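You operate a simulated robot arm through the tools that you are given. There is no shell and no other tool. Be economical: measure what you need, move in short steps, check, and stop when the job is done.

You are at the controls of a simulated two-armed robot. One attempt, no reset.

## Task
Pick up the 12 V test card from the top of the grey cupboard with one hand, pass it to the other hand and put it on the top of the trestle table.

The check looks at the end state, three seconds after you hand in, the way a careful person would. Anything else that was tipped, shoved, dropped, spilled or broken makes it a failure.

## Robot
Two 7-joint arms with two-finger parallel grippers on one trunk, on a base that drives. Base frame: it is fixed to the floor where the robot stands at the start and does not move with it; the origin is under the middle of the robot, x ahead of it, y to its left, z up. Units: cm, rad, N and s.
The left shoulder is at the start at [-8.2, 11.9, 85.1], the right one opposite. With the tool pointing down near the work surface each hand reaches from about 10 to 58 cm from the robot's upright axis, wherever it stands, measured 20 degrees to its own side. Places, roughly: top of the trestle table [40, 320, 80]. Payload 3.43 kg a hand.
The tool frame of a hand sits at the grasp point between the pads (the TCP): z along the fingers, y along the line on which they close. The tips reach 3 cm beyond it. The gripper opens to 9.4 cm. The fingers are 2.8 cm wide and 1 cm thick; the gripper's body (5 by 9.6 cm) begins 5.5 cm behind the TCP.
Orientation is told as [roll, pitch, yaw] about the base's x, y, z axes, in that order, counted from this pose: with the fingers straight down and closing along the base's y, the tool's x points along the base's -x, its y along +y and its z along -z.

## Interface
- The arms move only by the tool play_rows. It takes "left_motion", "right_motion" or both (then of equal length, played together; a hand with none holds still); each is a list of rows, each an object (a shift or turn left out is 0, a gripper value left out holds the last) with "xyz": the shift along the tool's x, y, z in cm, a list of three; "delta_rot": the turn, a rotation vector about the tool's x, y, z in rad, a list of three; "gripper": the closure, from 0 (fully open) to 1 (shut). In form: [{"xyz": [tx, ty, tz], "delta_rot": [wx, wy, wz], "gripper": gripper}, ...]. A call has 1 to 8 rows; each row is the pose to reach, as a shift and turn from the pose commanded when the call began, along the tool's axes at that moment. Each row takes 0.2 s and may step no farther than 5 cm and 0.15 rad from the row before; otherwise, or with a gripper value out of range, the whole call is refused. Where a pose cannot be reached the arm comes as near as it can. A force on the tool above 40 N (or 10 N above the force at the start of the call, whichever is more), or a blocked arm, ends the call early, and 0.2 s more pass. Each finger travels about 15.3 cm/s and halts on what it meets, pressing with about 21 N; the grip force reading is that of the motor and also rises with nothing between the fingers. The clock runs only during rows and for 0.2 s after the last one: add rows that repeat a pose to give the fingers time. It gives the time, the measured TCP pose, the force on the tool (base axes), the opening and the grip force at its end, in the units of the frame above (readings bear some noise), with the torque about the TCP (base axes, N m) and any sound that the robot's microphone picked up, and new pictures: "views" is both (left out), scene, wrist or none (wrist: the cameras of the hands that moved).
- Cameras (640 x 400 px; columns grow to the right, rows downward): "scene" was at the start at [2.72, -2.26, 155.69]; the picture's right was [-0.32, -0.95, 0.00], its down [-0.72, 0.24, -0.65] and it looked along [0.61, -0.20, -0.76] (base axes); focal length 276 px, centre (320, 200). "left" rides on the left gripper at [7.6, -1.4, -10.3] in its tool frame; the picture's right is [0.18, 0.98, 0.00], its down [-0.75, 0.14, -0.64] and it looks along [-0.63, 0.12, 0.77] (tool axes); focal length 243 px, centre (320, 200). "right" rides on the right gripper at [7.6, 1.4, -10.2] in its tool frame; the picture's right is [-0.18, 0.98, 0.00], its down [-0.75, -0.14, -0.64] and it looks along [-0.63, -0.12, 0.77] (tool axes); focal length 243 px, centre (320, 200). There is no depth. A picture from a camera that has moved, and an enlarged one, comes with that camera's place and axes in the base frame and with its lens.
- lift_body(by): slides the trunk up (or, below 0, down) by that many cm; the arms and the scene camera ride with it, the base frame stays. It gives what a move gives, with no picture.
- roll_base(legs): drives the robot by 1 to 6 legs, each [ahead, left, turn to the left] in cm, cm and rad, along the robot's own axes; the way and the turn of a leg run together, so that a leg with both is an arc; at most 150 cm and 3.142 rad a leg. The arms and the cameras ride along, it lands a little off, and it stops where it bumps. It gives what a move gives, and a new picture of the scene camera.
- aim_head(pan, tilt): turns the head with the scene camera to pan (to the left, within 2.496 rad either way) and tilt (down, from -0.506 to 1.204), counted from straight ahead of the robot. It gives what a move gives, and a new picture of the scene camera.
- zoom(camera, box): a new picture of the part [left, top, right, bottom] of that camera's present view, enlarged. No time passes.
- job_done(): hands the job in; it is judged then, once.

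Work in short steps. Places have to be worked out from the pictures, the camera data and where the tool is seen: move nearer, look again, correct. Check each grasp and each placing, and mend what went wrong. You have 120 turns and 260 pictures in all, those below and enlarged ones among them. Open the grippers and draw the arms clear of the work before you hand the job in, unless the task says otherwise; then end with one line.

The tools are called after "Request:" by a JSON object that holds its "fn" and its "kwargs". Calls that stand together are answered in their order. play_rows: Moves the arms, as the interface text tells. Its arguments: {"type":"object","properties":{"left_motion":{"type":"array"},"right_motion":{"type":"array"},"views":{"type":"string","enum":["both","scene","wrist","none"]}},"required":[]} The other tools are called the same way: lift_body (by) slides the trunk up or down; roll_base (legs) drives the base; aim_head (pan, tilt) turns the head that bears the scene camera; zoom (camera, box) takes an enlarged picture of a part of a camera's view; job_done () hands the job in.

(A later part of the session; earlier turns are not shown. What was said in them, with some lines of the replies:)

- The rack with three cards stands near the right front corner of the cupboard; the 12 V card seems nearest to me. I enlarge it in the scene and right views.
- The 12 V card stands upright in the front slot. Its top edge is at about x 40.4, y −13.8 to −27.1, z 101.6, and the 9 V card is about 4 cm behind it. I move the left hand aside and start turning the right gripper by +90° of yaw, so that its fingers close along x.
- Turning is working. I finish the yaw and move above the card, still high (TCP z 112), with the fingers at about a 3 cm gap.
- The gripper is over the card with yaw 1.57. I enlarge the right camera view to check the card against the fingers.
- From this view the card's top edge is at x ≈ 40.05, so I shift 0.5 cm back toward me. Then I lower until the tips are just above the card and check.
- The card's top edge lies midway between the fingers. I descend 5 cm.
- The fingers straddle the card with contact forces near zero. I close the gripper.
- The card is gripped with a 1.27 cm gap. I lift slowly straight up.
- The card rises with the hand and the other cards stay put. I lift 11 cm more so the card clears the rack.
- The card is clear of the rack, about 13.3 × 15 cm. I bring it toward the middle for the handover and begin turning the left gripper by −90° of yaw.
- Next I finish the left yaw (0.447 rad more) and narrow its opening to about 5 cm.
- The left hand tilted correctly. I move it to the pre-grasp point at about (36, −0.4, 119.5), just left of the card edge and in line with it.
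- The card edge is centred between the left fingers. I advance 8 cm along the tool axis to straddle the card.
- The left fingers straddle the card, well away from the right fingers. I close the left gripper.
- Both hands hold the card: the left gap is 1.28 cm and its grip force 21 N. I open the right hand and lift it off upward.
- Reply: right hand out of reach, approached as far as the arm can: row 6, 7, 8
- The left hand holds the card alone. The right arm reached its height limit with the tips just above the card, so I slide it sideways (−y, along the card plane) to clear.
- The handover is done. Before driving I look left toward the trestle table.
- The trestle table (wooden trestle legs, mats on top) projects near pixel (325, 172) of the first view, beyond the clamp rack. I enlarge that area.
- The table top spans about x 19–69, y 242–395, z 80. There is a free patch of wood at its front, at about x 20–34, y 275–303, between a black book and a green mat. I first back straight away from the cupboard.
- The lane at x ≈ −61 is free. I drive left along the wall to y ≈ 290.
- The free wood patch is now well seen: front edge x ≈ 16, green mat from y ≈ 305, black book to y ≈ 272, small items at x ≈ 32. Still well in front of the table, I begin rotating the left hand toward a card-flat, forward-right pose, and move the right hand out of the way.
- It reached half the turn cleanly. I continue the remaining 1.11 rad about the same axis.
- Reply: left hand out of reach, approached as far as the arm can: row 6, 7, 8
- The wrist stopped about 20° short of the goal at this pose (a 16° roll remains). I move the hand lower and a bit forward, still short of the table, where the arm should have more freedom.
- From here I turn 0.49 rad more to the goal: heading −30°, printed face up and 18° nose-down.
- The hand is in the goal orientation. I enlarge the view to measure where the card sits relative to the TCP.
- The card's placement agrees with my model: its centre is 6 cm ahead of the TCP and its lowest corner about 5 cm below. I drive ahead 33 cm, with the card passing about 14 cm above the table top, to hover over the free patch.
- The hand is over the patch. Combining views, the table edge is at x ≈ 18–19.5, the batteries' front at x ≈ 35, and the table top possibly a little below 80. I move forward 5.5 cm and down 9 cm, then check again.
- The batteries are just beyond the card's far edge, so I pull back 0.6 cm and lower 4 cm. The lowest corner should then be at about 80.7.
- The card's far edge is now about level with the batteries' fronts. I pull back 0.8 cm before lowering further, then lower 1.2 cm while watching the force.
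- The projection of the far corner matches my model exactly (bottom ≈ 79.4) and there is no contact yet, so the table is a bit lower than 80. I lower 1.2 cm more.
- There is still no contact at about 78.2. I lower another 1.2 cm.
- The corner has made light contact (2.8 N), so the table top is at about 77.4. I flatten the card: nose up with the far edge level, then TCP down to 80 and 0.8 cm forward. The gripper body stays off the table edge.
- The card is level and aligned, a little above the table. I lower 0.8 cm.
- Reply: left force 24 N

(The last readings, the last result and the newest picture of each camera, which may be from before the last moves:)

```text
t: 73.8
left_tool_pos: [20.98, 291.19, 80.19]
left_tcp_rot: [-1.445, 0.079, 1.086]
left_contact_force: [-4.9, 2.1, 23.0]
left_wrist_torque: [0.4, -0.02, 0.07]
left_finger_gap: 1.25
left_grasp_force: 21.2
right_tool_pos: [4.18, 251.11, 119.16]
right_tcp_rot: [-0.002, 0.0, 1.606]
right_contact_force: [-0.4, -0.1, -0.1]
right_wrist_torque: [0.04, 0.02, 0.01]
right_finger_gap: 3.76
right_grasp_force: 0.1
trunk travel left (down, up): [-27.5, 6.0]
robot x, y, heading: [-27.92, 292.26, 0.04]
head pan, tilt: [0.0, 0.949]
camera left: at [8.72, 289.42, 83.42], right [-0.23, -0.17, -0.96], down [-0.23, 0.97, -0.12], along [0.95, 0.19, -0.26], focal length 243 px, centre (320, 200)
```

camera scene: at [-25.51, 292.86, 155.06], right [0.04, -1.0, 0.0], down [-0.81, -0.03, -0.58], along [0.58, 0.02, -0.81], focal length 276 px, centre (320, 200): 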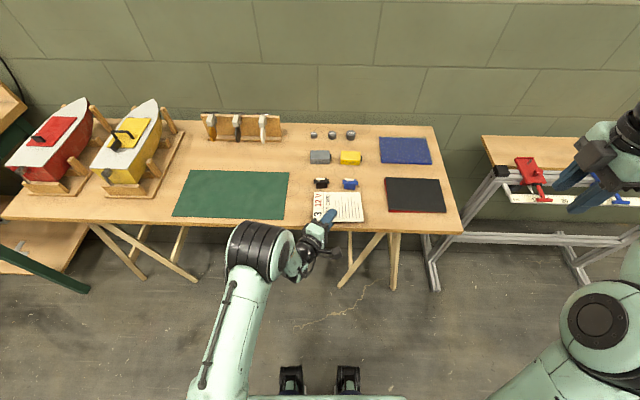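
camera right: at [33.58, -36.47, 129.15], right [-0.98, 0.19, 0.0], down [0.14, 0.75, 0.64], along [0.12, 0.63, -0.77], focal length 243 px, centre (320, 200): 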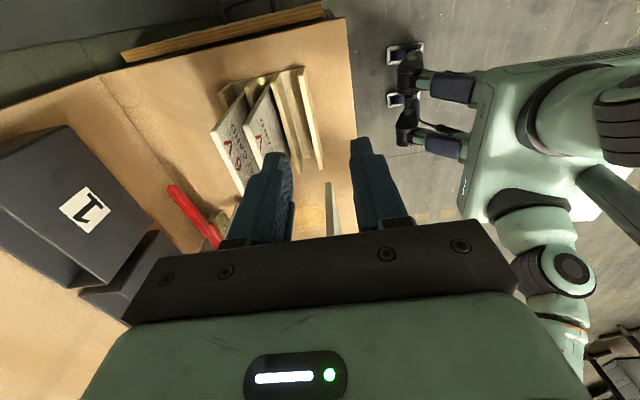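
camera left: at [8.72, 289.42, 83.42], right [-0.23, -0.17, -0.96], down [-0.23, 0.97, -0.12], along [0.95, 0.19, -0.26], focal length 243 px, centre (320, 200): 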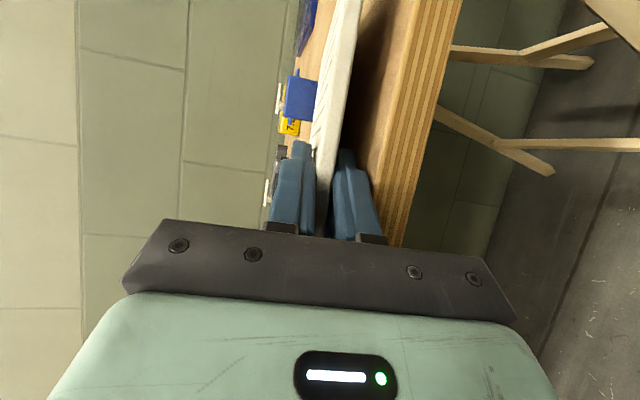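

The lower finger is now resting on the table (23 N, nearly no torque), with the card's far edge down. I release while raising the hand slightly, so that the lower finger does not press on the table.

Request:
{"fn": "play_rows", "kwargs": {"left_motion": [{"xyz": [0.031, -0.395, -0.054]}, {"xyz": [0.055, -0.7, -0.096], "gripper": 0.78}, {"xyz": [0.08, -1.0, -0.138], "gripper": 0.7}, {"xyz": [0.08, -1.0, -0.138], "gripper": 0.7}], "views": "both"}}

Request:
{"fn": "zoom", "kwargs": {"camera": "scene", "box": [260, 130, 420, 240]}}

Request:
{"fn": "zoom", "kwargs": {"camera": "left", "box": [220, 0, 500, 260]}}

```text
t: 74.8
left_tool_pos: [20.9, 291.32, 80.94]
left_tcp_rot: [-1.431, 0.078, 1.084]
left_contact_force: [3.2, -1.9, 6.7]
left_wrist_torque: [0.03, -0.1, -0.05]
left_finger_gap: 2.42
left_grasp_force: 0.0
right_tool_pos: [4.29, 251.08, 118.98]
right_tcp_rot: [0.0, 0.0, 1.606]
right_contact_force: [0.5, -0.4, 0.3]
right_wrist_torque: [0.02, -0.01, 0.0]
right_finger_gap: 3.74
right_grasp_force: 0.1
trunk travel left (down, up): [-27.5, 6.0]
robot x, y, heading: [-27.9, 292.29, 0.041]
head pan, tilt: [0.0, 0.949]
camera scene: at [-25.53, 292.84, 155.06], right [0.04, -1.0, 0.0], down [-0.81, -0.03, -0.58], along [0.58, 0.02, -0.81], focal length 276 px, centre (320, 200)
camera left: at [8.7, 289.45, 84.16], right [-0.24, -0.17, -0.96], down [-0.23, 0.97, -0.11], along [0.94, 0.19, -0.27], focal length 243 px, centre (320, 200)
```

scene: 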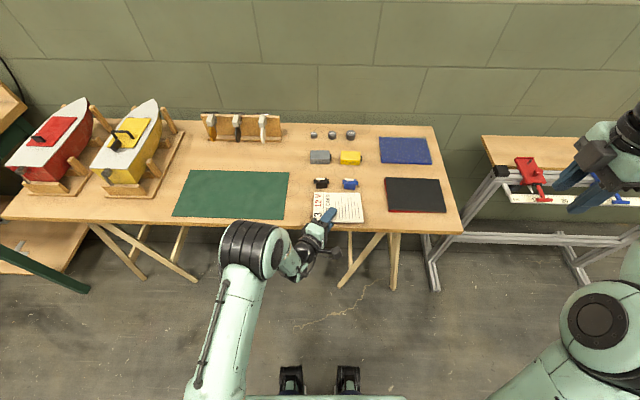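
left: 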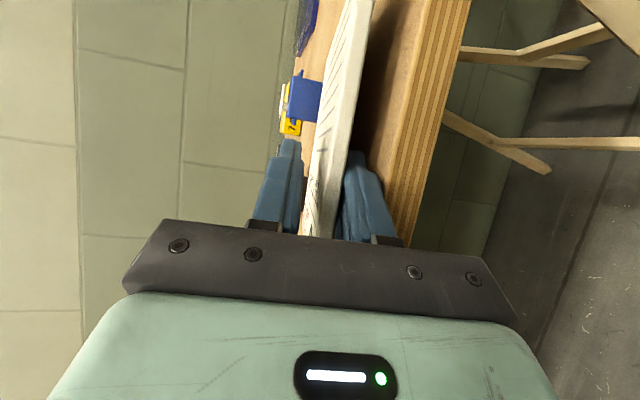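

```text
3.64 times, centred on (340, 185) of scene
camera zoom: at [-25.53, 292.84, 155.06], right [0.04, -1.0, 0.0], down [-0.81, -0.03, -0.58], along [0.58, 0.02, -0.81], focal length 1004 px, centre (247, 254)
```

zoom: 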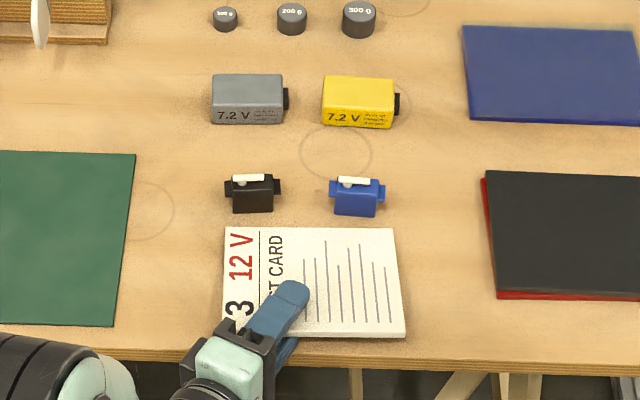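

```text
1.54 times, centred on (360, 130) of left
camera zoom: at [8.7, 289.45, 84.16], right [-0.24, -0.17, -0.96], down [-0.23, 0.97, -0.11], along [0.94, 0.19, -0.27], focal length 373 px, centre (258, 308)
```

zoom: 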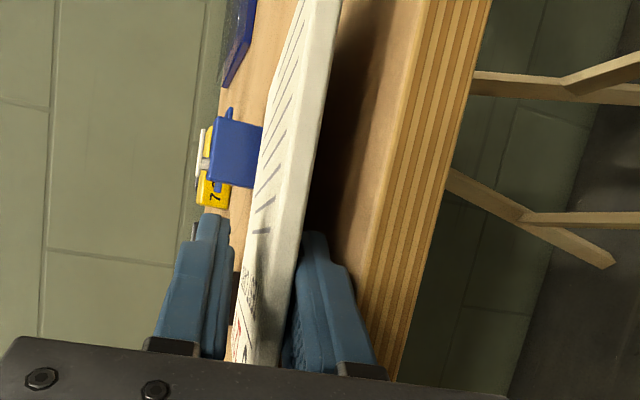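

The card is released and rests with its near edge on the lower finger. I withdraw the hand quickly and horizontally along the finger axis.

Request:
{"fn": "play_rows", "kwargs": {"left_motion": [{"xyz": [0.01, -0.15, -0.02]}, {"xyz": [-0.04, 0.45, -4.7]}, {"xyz": [-0.08, 1.0, -9]}, {"xyz": [-0.08, 1.0, -9]}]}}

Request:
{"fn": "zoom", "kwargs": {"camera": "scene", "box": [260, 130, 420, 240]}}

```text
t: 75.8
left_tool_pos: [12.88, 295.69, 81.06]
left_tcp_rot: [-1.434, 0.078, 1.083]
left_contact_force: [-0.6, 1.5, -0.5]
left_wrist_torque: [0.02, 0.04, 0.0]
left_finger_gap: 2.84
left_grasp_force: 0.3
right_tool_pos: [4.39, 251.07, 119.01]
right_tcp_rot: [0.0, 0.001, 1.606]
right_contact_force: [0.7, 0.0, -1.1]
right_wrist_torque: [-0.03, 0.02, 0.03]
right_finger_gap: 3.74
right_grasp_force: 0.1
trunk travel left (down, up): [-27.5, 6.0]
robot x, y, heading: [-28.13, 292.74, 0.038]
head pan, tilt: [0.0, 0.949]
camera scene: at [-25.48, 292.83, 155.06], right [0.04, -1.0, 0.0], down [-0.81, -0.03, -0.58], along [0.58, 0.02, -0.81], focal length 276 px, centre (320, 200)
camera left: at [0.5, 293.73, 84.39], right [-0.24, -0.17, -0.96], down [-0.23, 0.97, -0.11], along [0.94, 0.19, -0.27], focal length 243 px, centre (320, 200)
```

scene: 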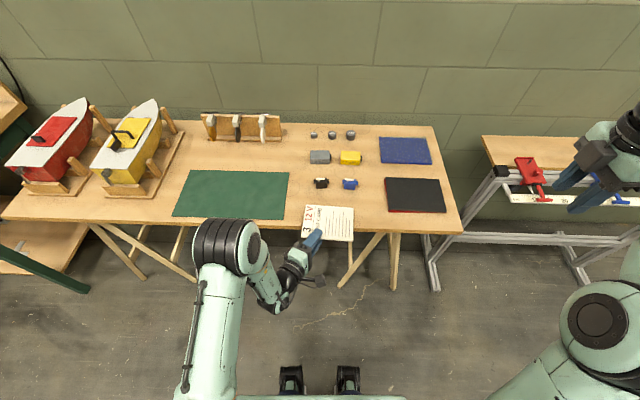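
left: 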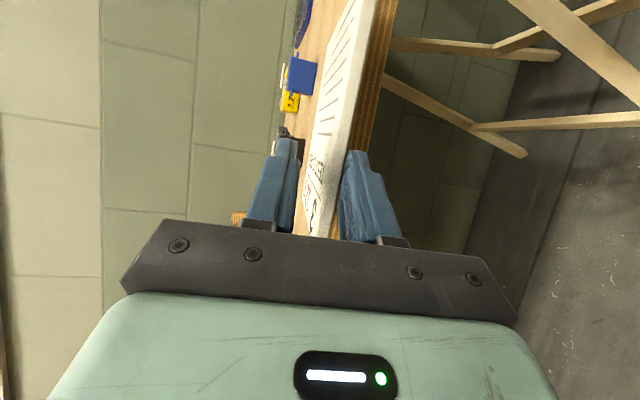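

```text
3.64 times, centred on (340, 185) of scene
camera zoom: at [-25.48, 292.83, 155.06], right [0.04, -1.0, 0.0], down [-0.81, -0.03, -0.58], along [0.58, 0.02, -0.81], focal length 1004 px, centre (247, 254)
```

zoom: 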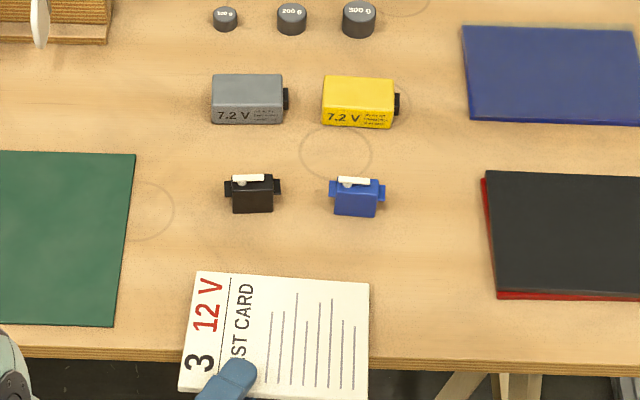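

The card was dragged along about 4 cm and now overhangs the edge, resting partly on the finger. It is still between the fingers, so I re-grip it at once.

Request:
{"fn": "play_rows", "kwargs": {"left_motion": [{"gripper": 0.85}, {"gripper": 1}, {"gripper": 1}, {"gripper": 1}]}}

Request:
{"fn": "zoom", "kwargs": {"camera": "scene", "box": [260, 150, 420, 260]}}

Request:
{"fn": "zoom", "kwargs": {"camera": "left", "box": [220, 0, 500, 260]}}

```text
t: 76.8
left_tool_pos: [12.88, 295.59, 81.07]
left_tcp_rot: [-1.432, 0.078, 1.082]
left_contact_force: [0.5, 0.5, -0.5]
left_wrist_torque: [0.03, 0.09, -0.02]
left_finger_gap: 0.8
left_grasp_force: 21.2
right_tool_pos: [4.45, 251.14, 118.99]
right_tcp_rot: [-0.001, 0.001, 1.605]
right_contact_force: [-0.3, 0.8, -0.3]
right_wrist_torque: [-0.01, 0.0, 0.0]
right_finger_gap: 3.77
right_grasp_force: 0.0
trunk travel left (down, up): [-27.5, 6.0]
robot x, y, heading: [-28.02, 292.66, 0.036]
head pan, tilt: [0.0, 0.949]
camera scene: at [-25.5, 292.86, 155.06], right [0.04, -1.0, 0.0], down [-0.81, -0.03, -0.58], along [0.58, 0.02, -0.81], focal length 276 px, centre (320, 200)
camera left: at [0.55, 293.73, 84.41], right [-0.24, -0.17, -0.96], down [-0.23, 0.97, -0.11], along [0.94, 0.19, -0.27], focal length 243 px, centre (320, 200)
```

scene: 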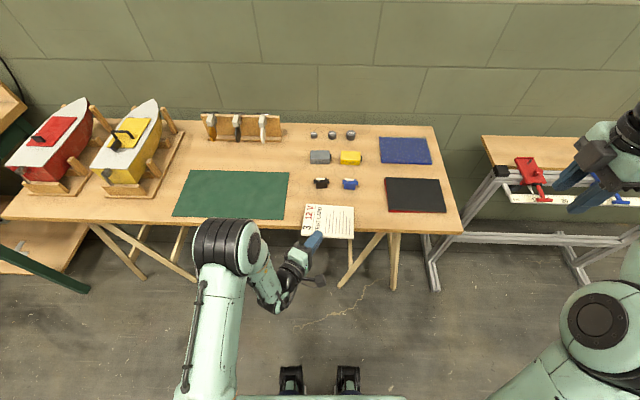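
left: 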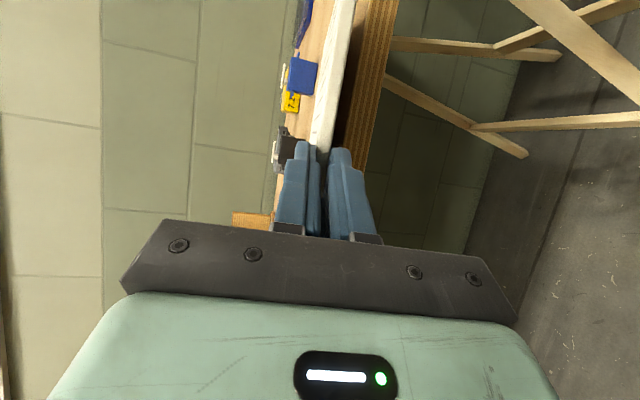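

```text
3.64 times, centred on (340, 205) of scene
camera zoom: at [-25.5, 292.86, 155.06], right [0.04, -1.0, 0.0], down [-0.81, -0.03, -0.58], along [0.58, 0.02, -0.81], focal length 1004 px, centre (247, 182)
```

zoom: 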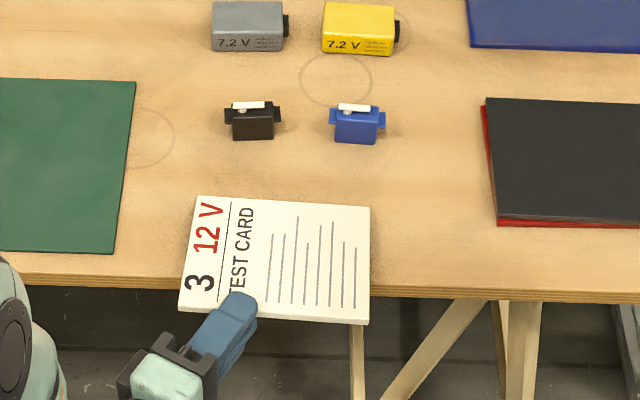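

```text
1.54 times, centred on (360, 130) of left
camera zoom: at [0.55, 293.73, 84.41], right [-0.24, -0.17, -0.96], down [-0.23, 0.97, -0.11], along [0.94, 0.19, -0.27], focal length 373 px, centre (258, 308)
```

zoom: 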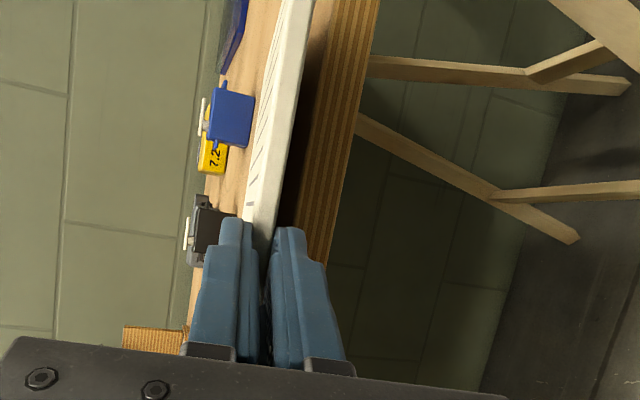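

The card's centre is still about 2.7 cm inside the table edge, and the fingertips are off the table. I lower the hand 1.5 cm so the card lies flat on the table, then open wide; the lower finger can drop freely beside the edge.

Request:
{"fn": "play_rows", "kwargs": {"left_motion": [{"xyz": [-0.04, 0.49, 0.07]}, {"xyz": [-0.08, 0.99, 0.135]}, {"xyz": [-0.117, 1.48, 0.2]}, {"xyz": [-0.117, 1.48, 0.2]}, {"xyz": [-0.117, 1.48, 0.2], "gripper": 0.75}, {"xyz": [-0.117, 1.48, 0.2], "gripper": 0.5}, {"xyz": [-0.117, 1.48, 0.2], "gripper": 0.5}]}}

Request:
{"fn": "zoom", "kwargs": {"camera": "left", "box": [220, 0, 500, 260]}}

Request:
{"fn": "zoom", "kwargs": {"camera": "scene", "box": [260, 150, 420, 260]}}

```text
t: 78.3
left_tool_pos: [12.92, 295.56, 79.61]
left_tcp_rot: [-1.433, 0.078, 1.083]
left_contact_force: [-0.3, -0.3, -0.2]
left_wrist_torque: [0.02, -0.01, -0.04]
left_finger_gap: 4.71
left_grasp_force: 0.1
right_tool_pos: [4.39, 251.07, 119.01]
right_tcp_rot: [-0.002, 0.0, 1.604]
right_contact_force: [-0.7, 0.5, 0.1]
right_wrist_torque: [0.0, 0.02, 0.0]
right_finger_gap: 3.77
right_grasp_force: 0.1
trunk travel left (down, up): [-27.5, 6.0]
robot x, y, heading: [-28.05, 292.62, 0.037]
head pan, tilt: [0.0, 0.949]
camera scene: at [-25.51, 292.86, 155.06], right [0.04, -1.0, 0.0], down [-0.81, -0.03, -0.58], along [0.58, 0.02, -0.81], focal length 276 px, centre (320, 200)
camera left: at [0.7, 293.75, 82.84], right [-0.24, -0.17, -0.96], down [-0.23, 0.97, -0.11], along [0.94, 0.19, -0.27], focal length 243 px, centre (320, 200)
```

scene: 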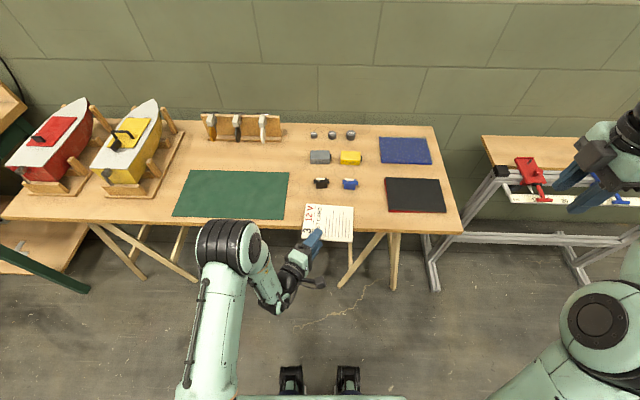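
left: 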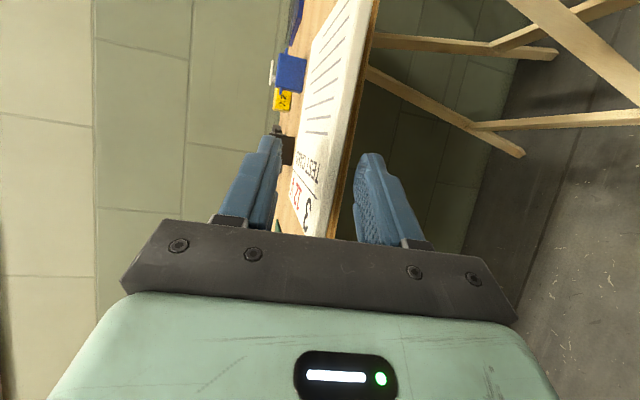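

```text
1.54 times, centred on (360, 130) of left
camera zoom: at [0.7, 293.75, 82.84], right [-0.24, -0.17, -0.96], down [-0.23, 0.97, -0.11], along [0.94, 0.19, -0.27], focal length 373 px, centre (258, 308)
```

zoom: 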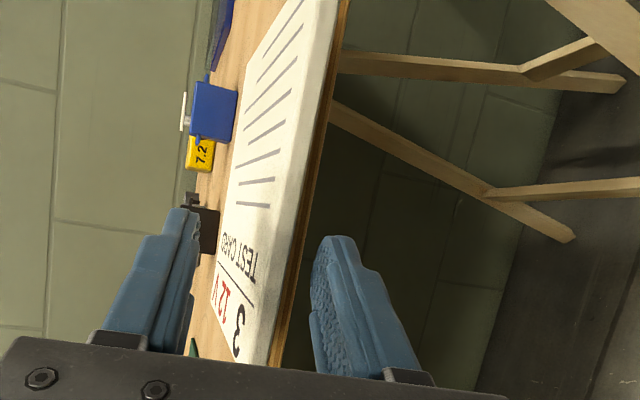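

```text
3.64 times, centred on (340, 205) of scene
camera zoom: at [-25.51, 292.86, 155.06], right [0.04, -1.0, 0.0], down [-0.81, -0.03, -0.58], along [0.58, 0.02, -0.81], focal length 1004 px, centre (247, 182)
```

zoom: 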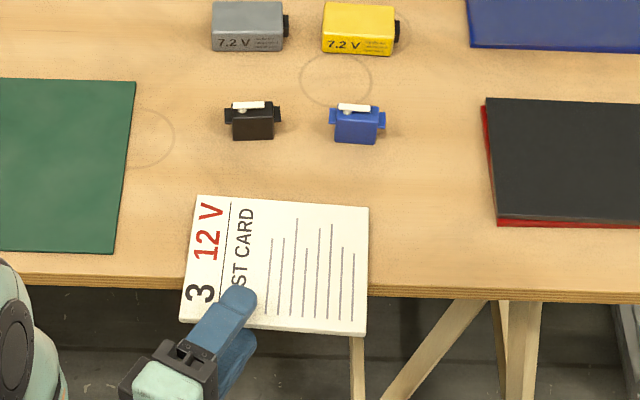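

The card lies flat on the table with about 4.5 cm overhanging. I withdraw the open hand 5 cm without touching it, then close the gripper to use the fingertips as a pusher.

Request:
{"fn": "play_rows", "kwargs": {"left_motion": [{"xyz": [-0.02, 0.27, -2]}, {"xyz": [-0.05, 0.68, -4.95]}, {"xyz": [-0.05, 0.68, -4.95], "gripper": 1}, {"xyz": [-0.05, 0.68, -4.95], "gripper": 1}, {"xyz": [-0.05, 0.68, -4.95], "gripper": 1}]}}

Request:
{"fn": "zoom", "kwargs": {"camera": "scene", "box": [260, 150, 420, 260]}}

```text
t: 79.5
left_tool_pos: [8.63, 298.07, 79.56]
left_tcp_rot: [-1.435, 0.078, 1.084]
left_contact_force: [0.7, 0.0, -0.2]
left_wrist_torque: [-0.01, -0.01, -0.04]
left_finger_gap: 0.02
left_grasp_force: 20.9
right_tool_pos: [4.4, 251.16, 118.85]
right_tcp_rot: [-0.001, 0.0, 1.606]
right_contact_force: [0.0, -0.1, -0.9]
right_wrist_torque: [-0.02, -0.03, 0.03]
right_finger_gap: 3.76
right_grasp_force: 0.1
trunk travel left (down, up): [-27.5, 6.0]
robot x, y, heading: [-28.13, 292.43, 0.041]
head pan, tilt: [0.0, 0.949]
camera scene: at [-25.5, 292.85, 155.06], right [0.04, -1.0, 0.0], down [-0.81, -0.03, -0.58], along [0.58, 0.02, -0.81], focal length 276 px, centre (320, 200)
camera left: at [-3.57, 296.14, 82.89], right [-0.24, -0.17, -0.96], down [-0.23, 0.97, -0.11], along [0.94, 0.19, -0.27], focal length 243 px, centre (320, 200)
```

scene: 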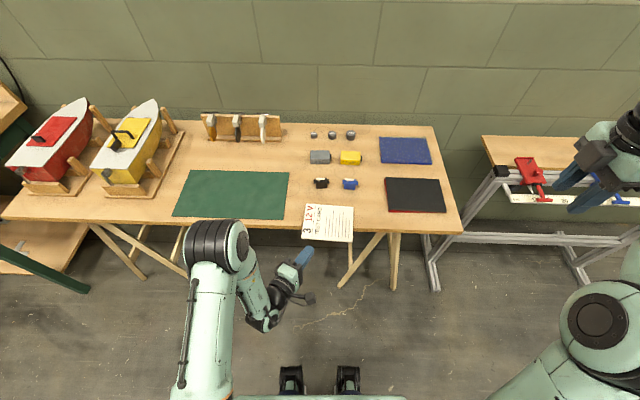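
left: 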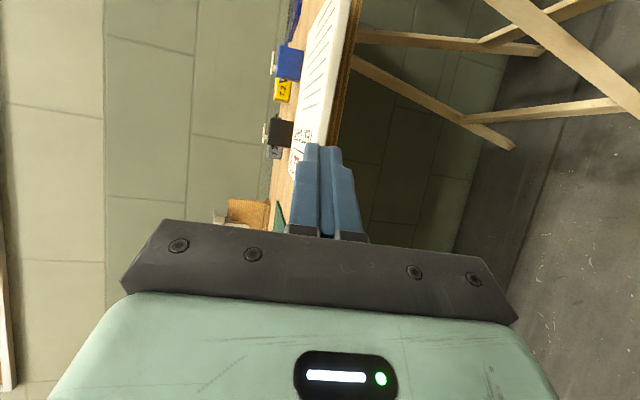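

```text
3.64 times, centred on (340, 205) of scene
camera zoom: at [-25.5, 292.85, 155.06], right [0.04, -1.0, 0.0], down [-0.81, -0.03, -0.58], along [0.58, 0.02, -0.81], focal length 1004 px, centre (247, 182)
```

zoom: 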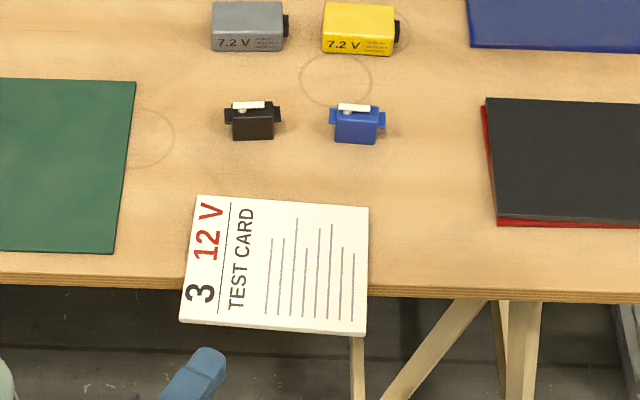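

The card lies stable. I shift the closed fingertips sideways to the middle of its near edge and up to z ≈ 79.9, just short of contact.

Request:
{"fn": "play_rows", "kwargs": {"left_motion": [{"xyz": [2.5, -0.27, 1.3]}, {"xyz": [5.13, -0.27, 2.71]}, {"xyz": [4.43, -0.5, 4.0]}, {"xyz": [4.43, -0.5, 4.0]}]}}

Request:
{"fn": "zoom", "kwargs": {"camera": "scene", "box": [260, 150, 420, 260]}}

Request:
{"fn": "zoom", "kwargs": {"camera": "left", "box": [220, 0, 500, 260]}}

```text
t: 80.5
left_tool_pos: [10.09, 292.24, 79.99]
left_tcp_rot: [-1.433, 0.079, 1.083]
left_contact_force: [0.2, -0.4, 0.3]
left_wrist_torque: [-0.01, 0.02, 0.0]
left_finger_gap: 0.0
left_grasp_force: 20.9
right_tool_pos: [4.45, 251.13, 119.05]
right_tcp_rot: [0.001, -0.001, 1.605]
right_contact_force: [-0.5, -0.5, 0.7]
right_wrist_torque: [-0.01, -0.04, -0.01]
right_finger_gap: 3.76
right_grasp_force: 0.0
trunk travel left (down, up): [-27.5, 6.0]
robot x, y, heading: [-27.77, 292.37, 0.039]
head pan, tilt: [0.0, 0.949]
camera scene: at [-25.52, 292.84, 155.06], right [0.04, -1.0, 0.0], down [-0.81, -0.03, -0.58], along [0.58, 0.02, -0.81], focal length 276 px, centre (320, 200)
camera left: at [-2.16, 290.37, 83.29], right [-0.24, -0.17, -0.96], down [-0.23, 0.97, -0.11], along [0.94, 0.19, -0.27], focal length 243 px, centre (320, 200)
```

scene: 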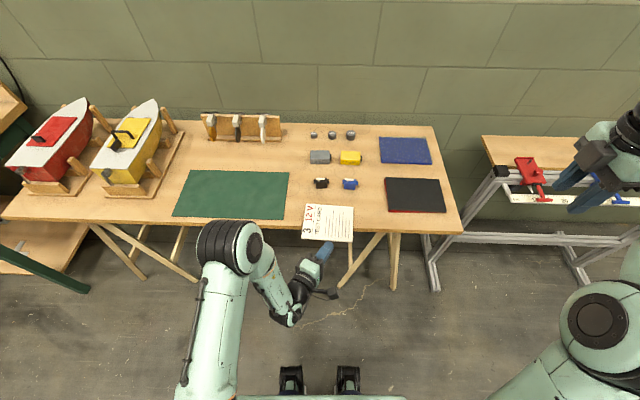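
left: 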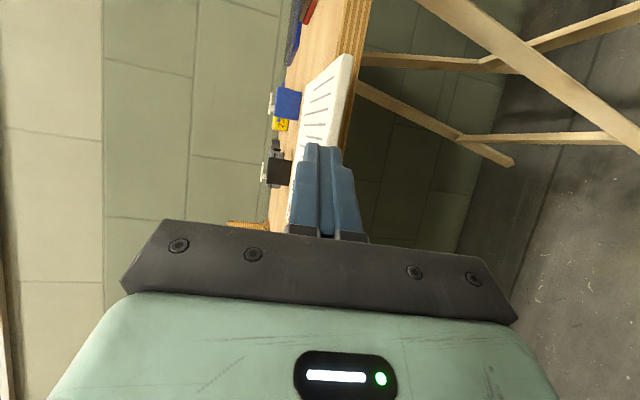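

```text
3.64 times, centred on (340, 205) of scene
camera zoom: at [-25.52, 292.84, 155.06], right [0.04, -1.0, 0.0], down [-0.81, -0.03, -0.58], along [0.58, 0.02, -0.81], focal length 1004 px, centre (247, 182)
```

zoom: 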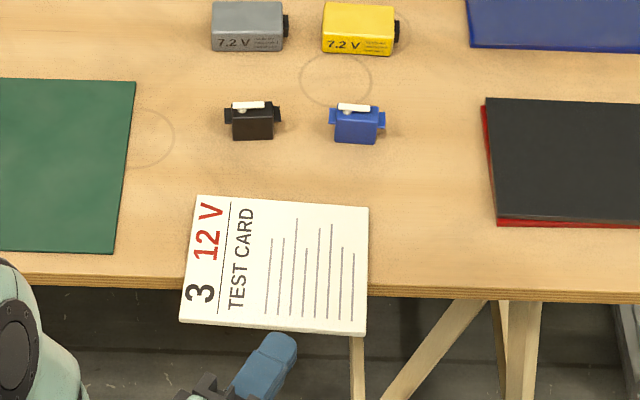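

```text
1.54 times, centred on (360, 130) of left
camera zoom: at [-2.16, 290.37, 83.29], right [-0.24, -0.17, -0.96], down [-0.23, 0.97, -0.11], along [0.94, 0.19, -0.27], focal length 373 px, centre (258, 308)
```

zoom: 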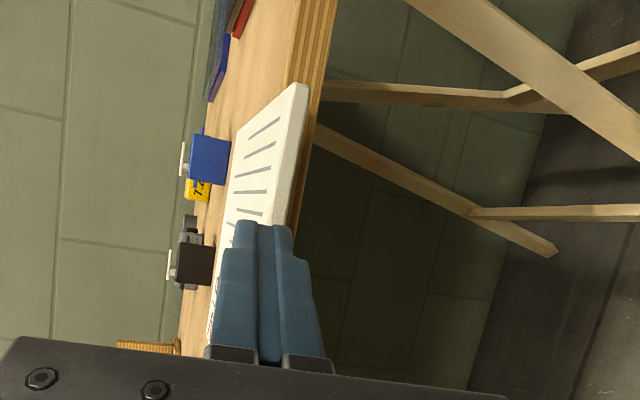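

The fingertips are just short of the near edge, close to its middle. I push forward 3.5 cm in small steps.

Request:
{"fn": "play_rows", "kwargs": {"left_motion": [{"xyz": [-0.33, -0.11, 0.61]}, {"xyz": [-0.66, -0.22, 1.22]}, {"xyz": [-0.98, -0.33, 1.83]}, {"xyz": [-1.31, -0.44, 2.44]}, {"xyz": [-1.64, -0.55, 3.05]}, {"xyz": [-1.64, -0.55, 3.05]}]}}

Request:
{"fn": "zoom", "kwargs": {"camera": "scene", "box": [260, 150, 420, 260]}}

Request:
{"fn": "zoom", "kwargs": {"camera": "left", "box": [220, 0, 500, 260]}}

```text
t: 82.0
left_tool_pos: [13.58, 292.24, 79.88]
left_tcp_rot: [-1.434, 0.079, 1.083]
left_contact_force: [-0.3, -0.3, 0.4]
left_wrist_torque: [0.0, 0.01, -0.01]
left_finger_gap: 0.02
left_grasp_force: 21.1
right_tool_pos: [4.36, 251.0, 118.99]
right_tcp_rot: [0.001, 0.0, 1.605]
right_contact_force: [-0.8, 0.9, 0.1]
right_wrist_torque: [0.03, 0.01, 0.01]
right_finger_gap: 3.76
right_grasp_force: 0.1
trunk travel left (down, up): [-27.5, 6.0]
robot x, y, heading: [-28.29, 292.66, 0.036]
head pan, tilt: [0.0, 0.949]
camera scene: at [-25.52, 292.86, 155.06], right [0.04, -1.0, 0.0], down [-0.81, -0.03, -0.58], along [0.58, 0.02, -0.81], focal length 276 px, centre (320, 200)
camera left: at [1.35, 290.37, 83.23], right [-0.24, -0.17, -0.96], down [-0.23, 0.97, -0.11], along [0.94, 0.19, -0.27], focal length 243 px, centre (320, 200)
```

scene: 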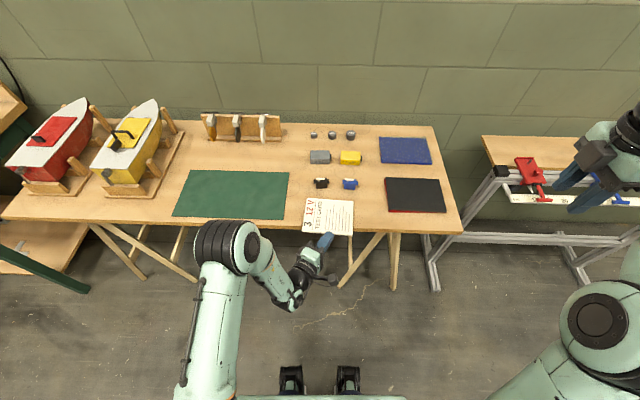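
left: 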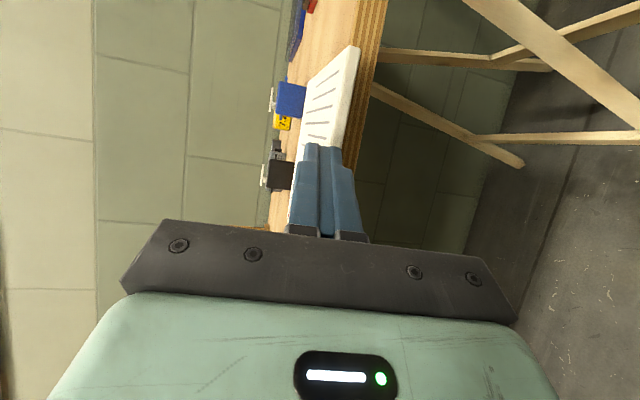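

```text
3.64 times, centred on (340, 205) of scene
camera zoom: at [-25.52, 292.86, 155.06], right [0.04, -1.0, 0.0], down [-0.81, -0.03, -0.58], along [0.58, 0.02, -0.81], focal length 1004 px, centre (247, 182)
```

zoom: 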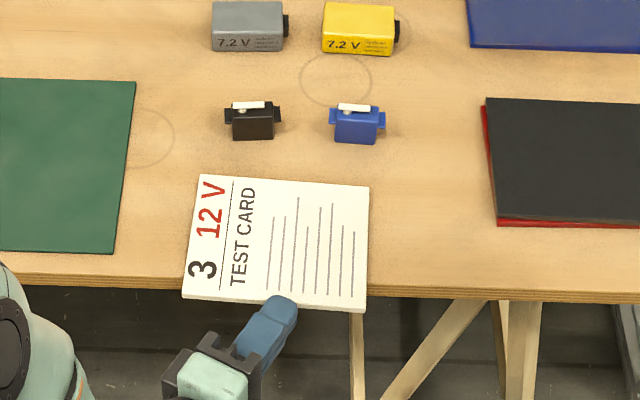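

```text
1.54 times, centred on (360, 130) of left
camera zoom: at [1.35, 290.37, 83.23], right [-0.24, -0.17, -0.96], down [-0.23, 0.97, -0.11], along [0.94, 0.19, -0.27], focal length 373 px, centre (258, 308)
```

zoom: 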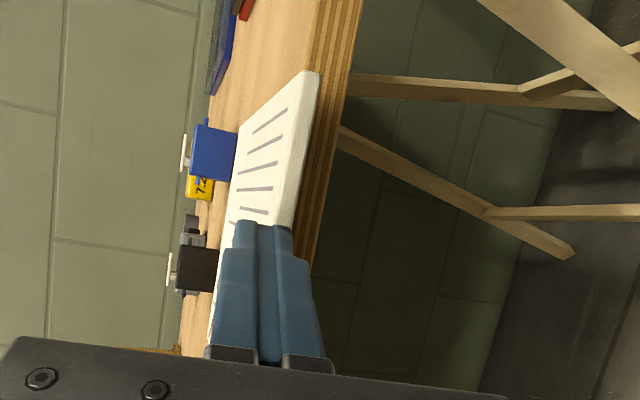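

The card slides straight; its near edge is now at x ≈ 16.1 and its far edge at ≈ 29. I push 3.3 cm more, raising the hand 0.1 cm for clearance over the table edge.

Request:
{"fn": "play_rows", "kwargs": {"left_motion": [{"xyz": [-0.28, -0.19, 0.51]}, {"xyz": [-0.6, -0.3, 1.1]}, {"xyz": [-0.92, -0.41, 1.71]}, {"xyz": [-1.23, -0.51, 2.29]}, {"xyz": [-1.54, -0.61, 2.86]}, {"xyz": [-1.54, -0.61, 2.86]}]}}

Request:
{"fn": "zoom", "kwargs": {"camera": "scene", "box": [260, 150, 420, 260]}}

Request:
{"fn": "zoom", "kwargs": {"camera": "left", "box": [220, 0, 500, 260]}}

```text
t: 83.3
left_tool_pos: [16.79, 292.13, 79.99]
left_tcp_rot: [-1.433, 0.078, 1.085]
left_contact_force: [-0.9, 0.2, 0.4]
left_wrist_torque: [-0.03, -0.02, -0.01]
left_finger_gap: 0.0
left_grasp_force: 20.9
right_tool_pos: [4.28, 251.05, 118.96]
right_tcp_rot: [0.001, 0.001, 1.608]
right_contact_force: [0.1, 0.4, -0.3]
right_wrist_torque: [-0.03, 0.0, 0.01]
right_finger_gap: 3.76
right_grasp_force: 0.1
trunk travel left (down, up): [-27.5, 6.0]
robot x, y, heading: [-27.89, 292.47, 0.036]
head pan, tilt: [0.0, 0.949]
camera scene: at [-25.52, 292.86, 155.06], right [0.04, -1.0, 0.0], down [-0.81, -0.03, -0.58], along [0.58, 0.02, -0.81], focal length 276 px, centre (320, 200)
camera left: at [4.63, 290.33, 83.32], right [-0.24, -0.17, -0.96], down [-0.23, 0.97, -0.11], along [0.94, 0.19, -0.27], focal length 243 px, centre (320, 200)
```

scene: 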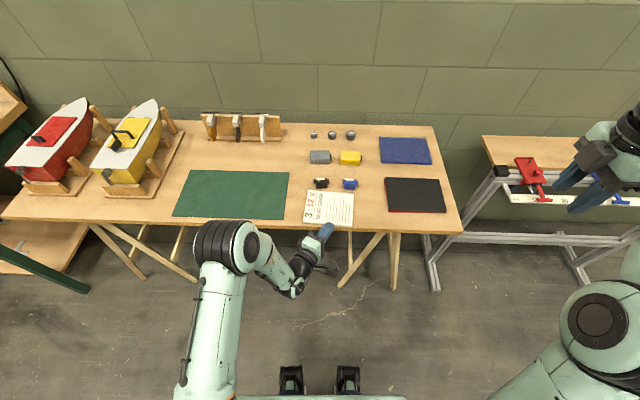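
left: 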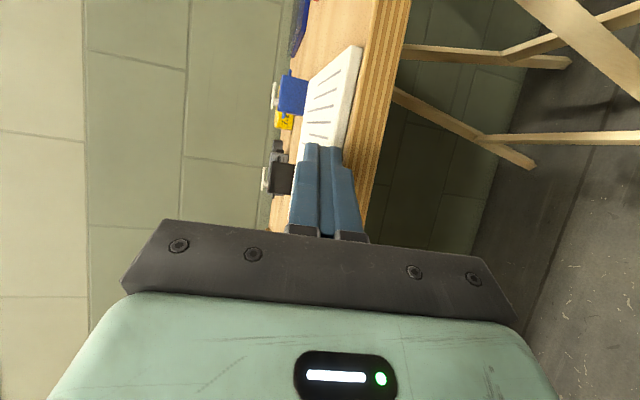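

```text
3.64 times, centred on (340, 205) of scene
camera zoom: at [-25.52, 292.86, 155.06], right [0.04, -1.0, 0.0], down [-0.81, -0.03, -0.58], along [0.58, 0.02, -0.81], focal length 1004 px, centre (247, 182)
```

zoom: 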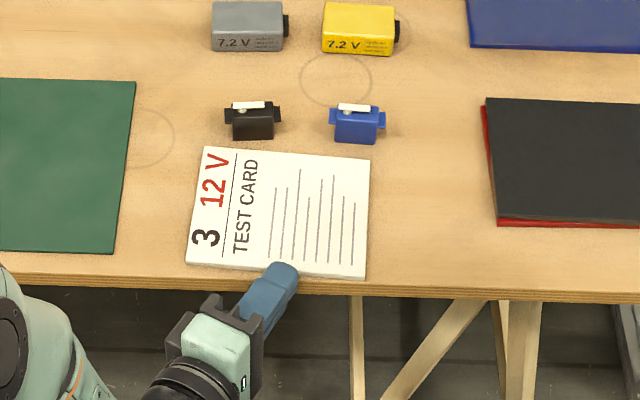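

```text
1.54 times, centred on (360, 130) of left
camera zoom: at [4.63, 290.33, 83.32], right [-0.24, -0.17, -0.96], down [-0.23, 0.97, -0.11], along [0.94, 0.19, -0.27], focal length 373 px, centre (258, 308)
```

zoom: 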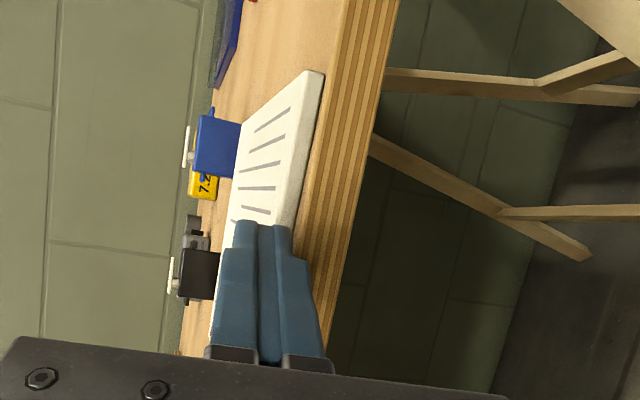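

The card is now fully on the table, just inside the front edge and clear of the batteries. I draw the hand straight back and open the gripper.

Request:
{"fn": "play_rows", "kwargs": {"left_motion": [{"xyz": [1.87, 0.62, -3.48]}, {"xyz": [3.75, 1.25, -6.96]}, {"xyz": [4.68, 1.56, -8.7]}, {"xyz": [4.68, 1.56, -8.7], "gripper": 0.0}, {"xyz": [4.68, 1.56, -8.7], "gripper": 0.0}, {"xyz": [4.68, 1.56, -8.7], "gripper": 0.0}], "right_motion": [{"gripper": 0.0}, {"gripper": 0.0}, {"gripper": 0.0}, {"gripper": 0.0}, {"gripper": 0.0}, {"gripper": 0.0}], "views": "none"}}

Request:
{"fn": "roll_base", "kwargs": {"legs": [[-30, 0, 0]]}}

Request:
{"fn": "zoom", "kwargs": {"camera": "scene", "box": [230, 70, 430, 210]}}

```text
t: 84.8
left_tool_pos: [7.14, 292.36, 79.88]
left_tcp_rot: [-1.433, 0.079, 1.083]
left_contact_force: [0.0, 0.3, -0.4]
left_wrist_torque: [0.03, 0.01, -0.01]
left_finger_gap: 9.41
left_grasp_force: 0.1
right_tool_pos: [4.42, 251.11, 118.86]
right_tcp_rot: [0.0, 0.0, 1.605]
right_contact_force: [0.4, 0.3, 0.2]
right_wrist_torque: [-0.03, 0.02, 0.03]
right_finger_gap: 9.41
right_grasp_force: 0.1
trunk travel left (down, up): [-27.5, 6.0]
robot x, y, heading: [-28.12, 292.84, 0.039]
head pan, tilt: [0.0, 0.949]
```

```text
t: 86.8
left_tool_pos: [-22.79, 291.27, 79.91]
left_tcp_rot: [-1.434, 0.079, 1.088]
left_contact_force: [-0.2, 0.1, 0.2]
left_wrist_torque: [-0.01, 0.0, -0.01]
left_finger_gap: 9.39
left_grasp_force: 0.1
right_tool_pos: [-25.36, 250.0, 119.0]
right_tcp_rot: [0.0, 0.001, 1.61]
right_contact_force: [-0.2, 0.2, -0.2]
right_wrist_torque: [0.02, -0.04, 0.0]
right_finger_gap: 9.41
right_grasp_force: 0.0
trunk travel left (down, up): [-27.5, 6.0]
robot x, y, heading: [-57.99, 291.4, 0.041]
head pan, tilt: [0.0, 0.949]
camera scene: at [-55.42, 291.67, 155.07], right [0.04, -1.0, 0.0], down [-0.81, -0.03, -0.58], along [0.58, 0.02, -0.81], focal length 276 px, centre (320, 200)
```

scene: 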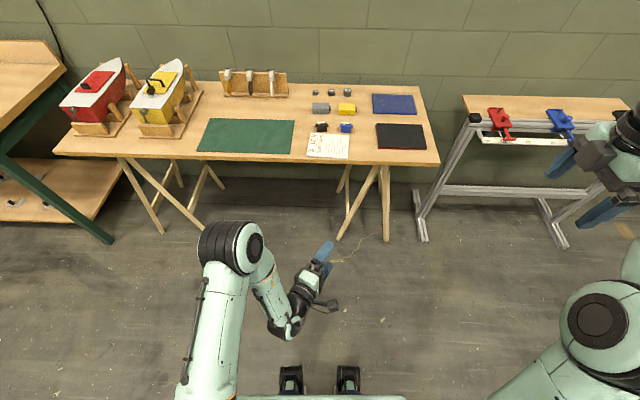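

```text
2.86 times, centred on (330, 140) of scene
camera zoom: at [-55.42, 291.67, 155.07], right [0.04, -1.0, 0.0], down [-0.81, -0.03, -0.58], along [0.58, 0.02, -0.81], focal length 789 px, centre (291, 371)
```

zoom: 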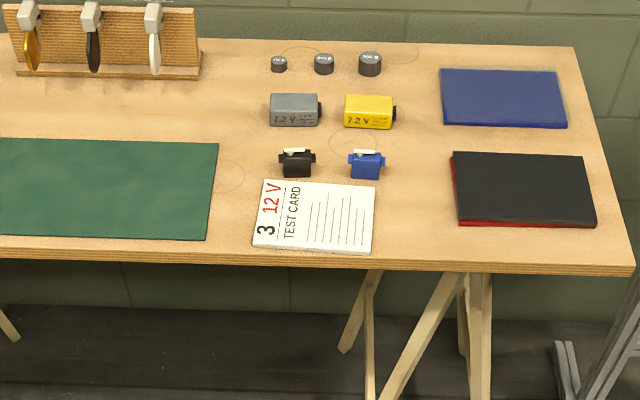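

The card lies flat on the trestle table, fully on the top, with nothing else moved. Both grippers are open and drawn clear, so I hand in.

Request:
{"fn": "job_done", "kwargs": {}}

```text
The job is handed in.
```

I picked the 12 V test card off the grey cupboard with the right hand, passed it to the left hand and handed the job in with the card lying flat and fully on the trestle table top. It sits just inside the front edge, because the left hand dragged it partly over the edge on release and I pushed it back. Nothing else on either top looked moved in the pictures.
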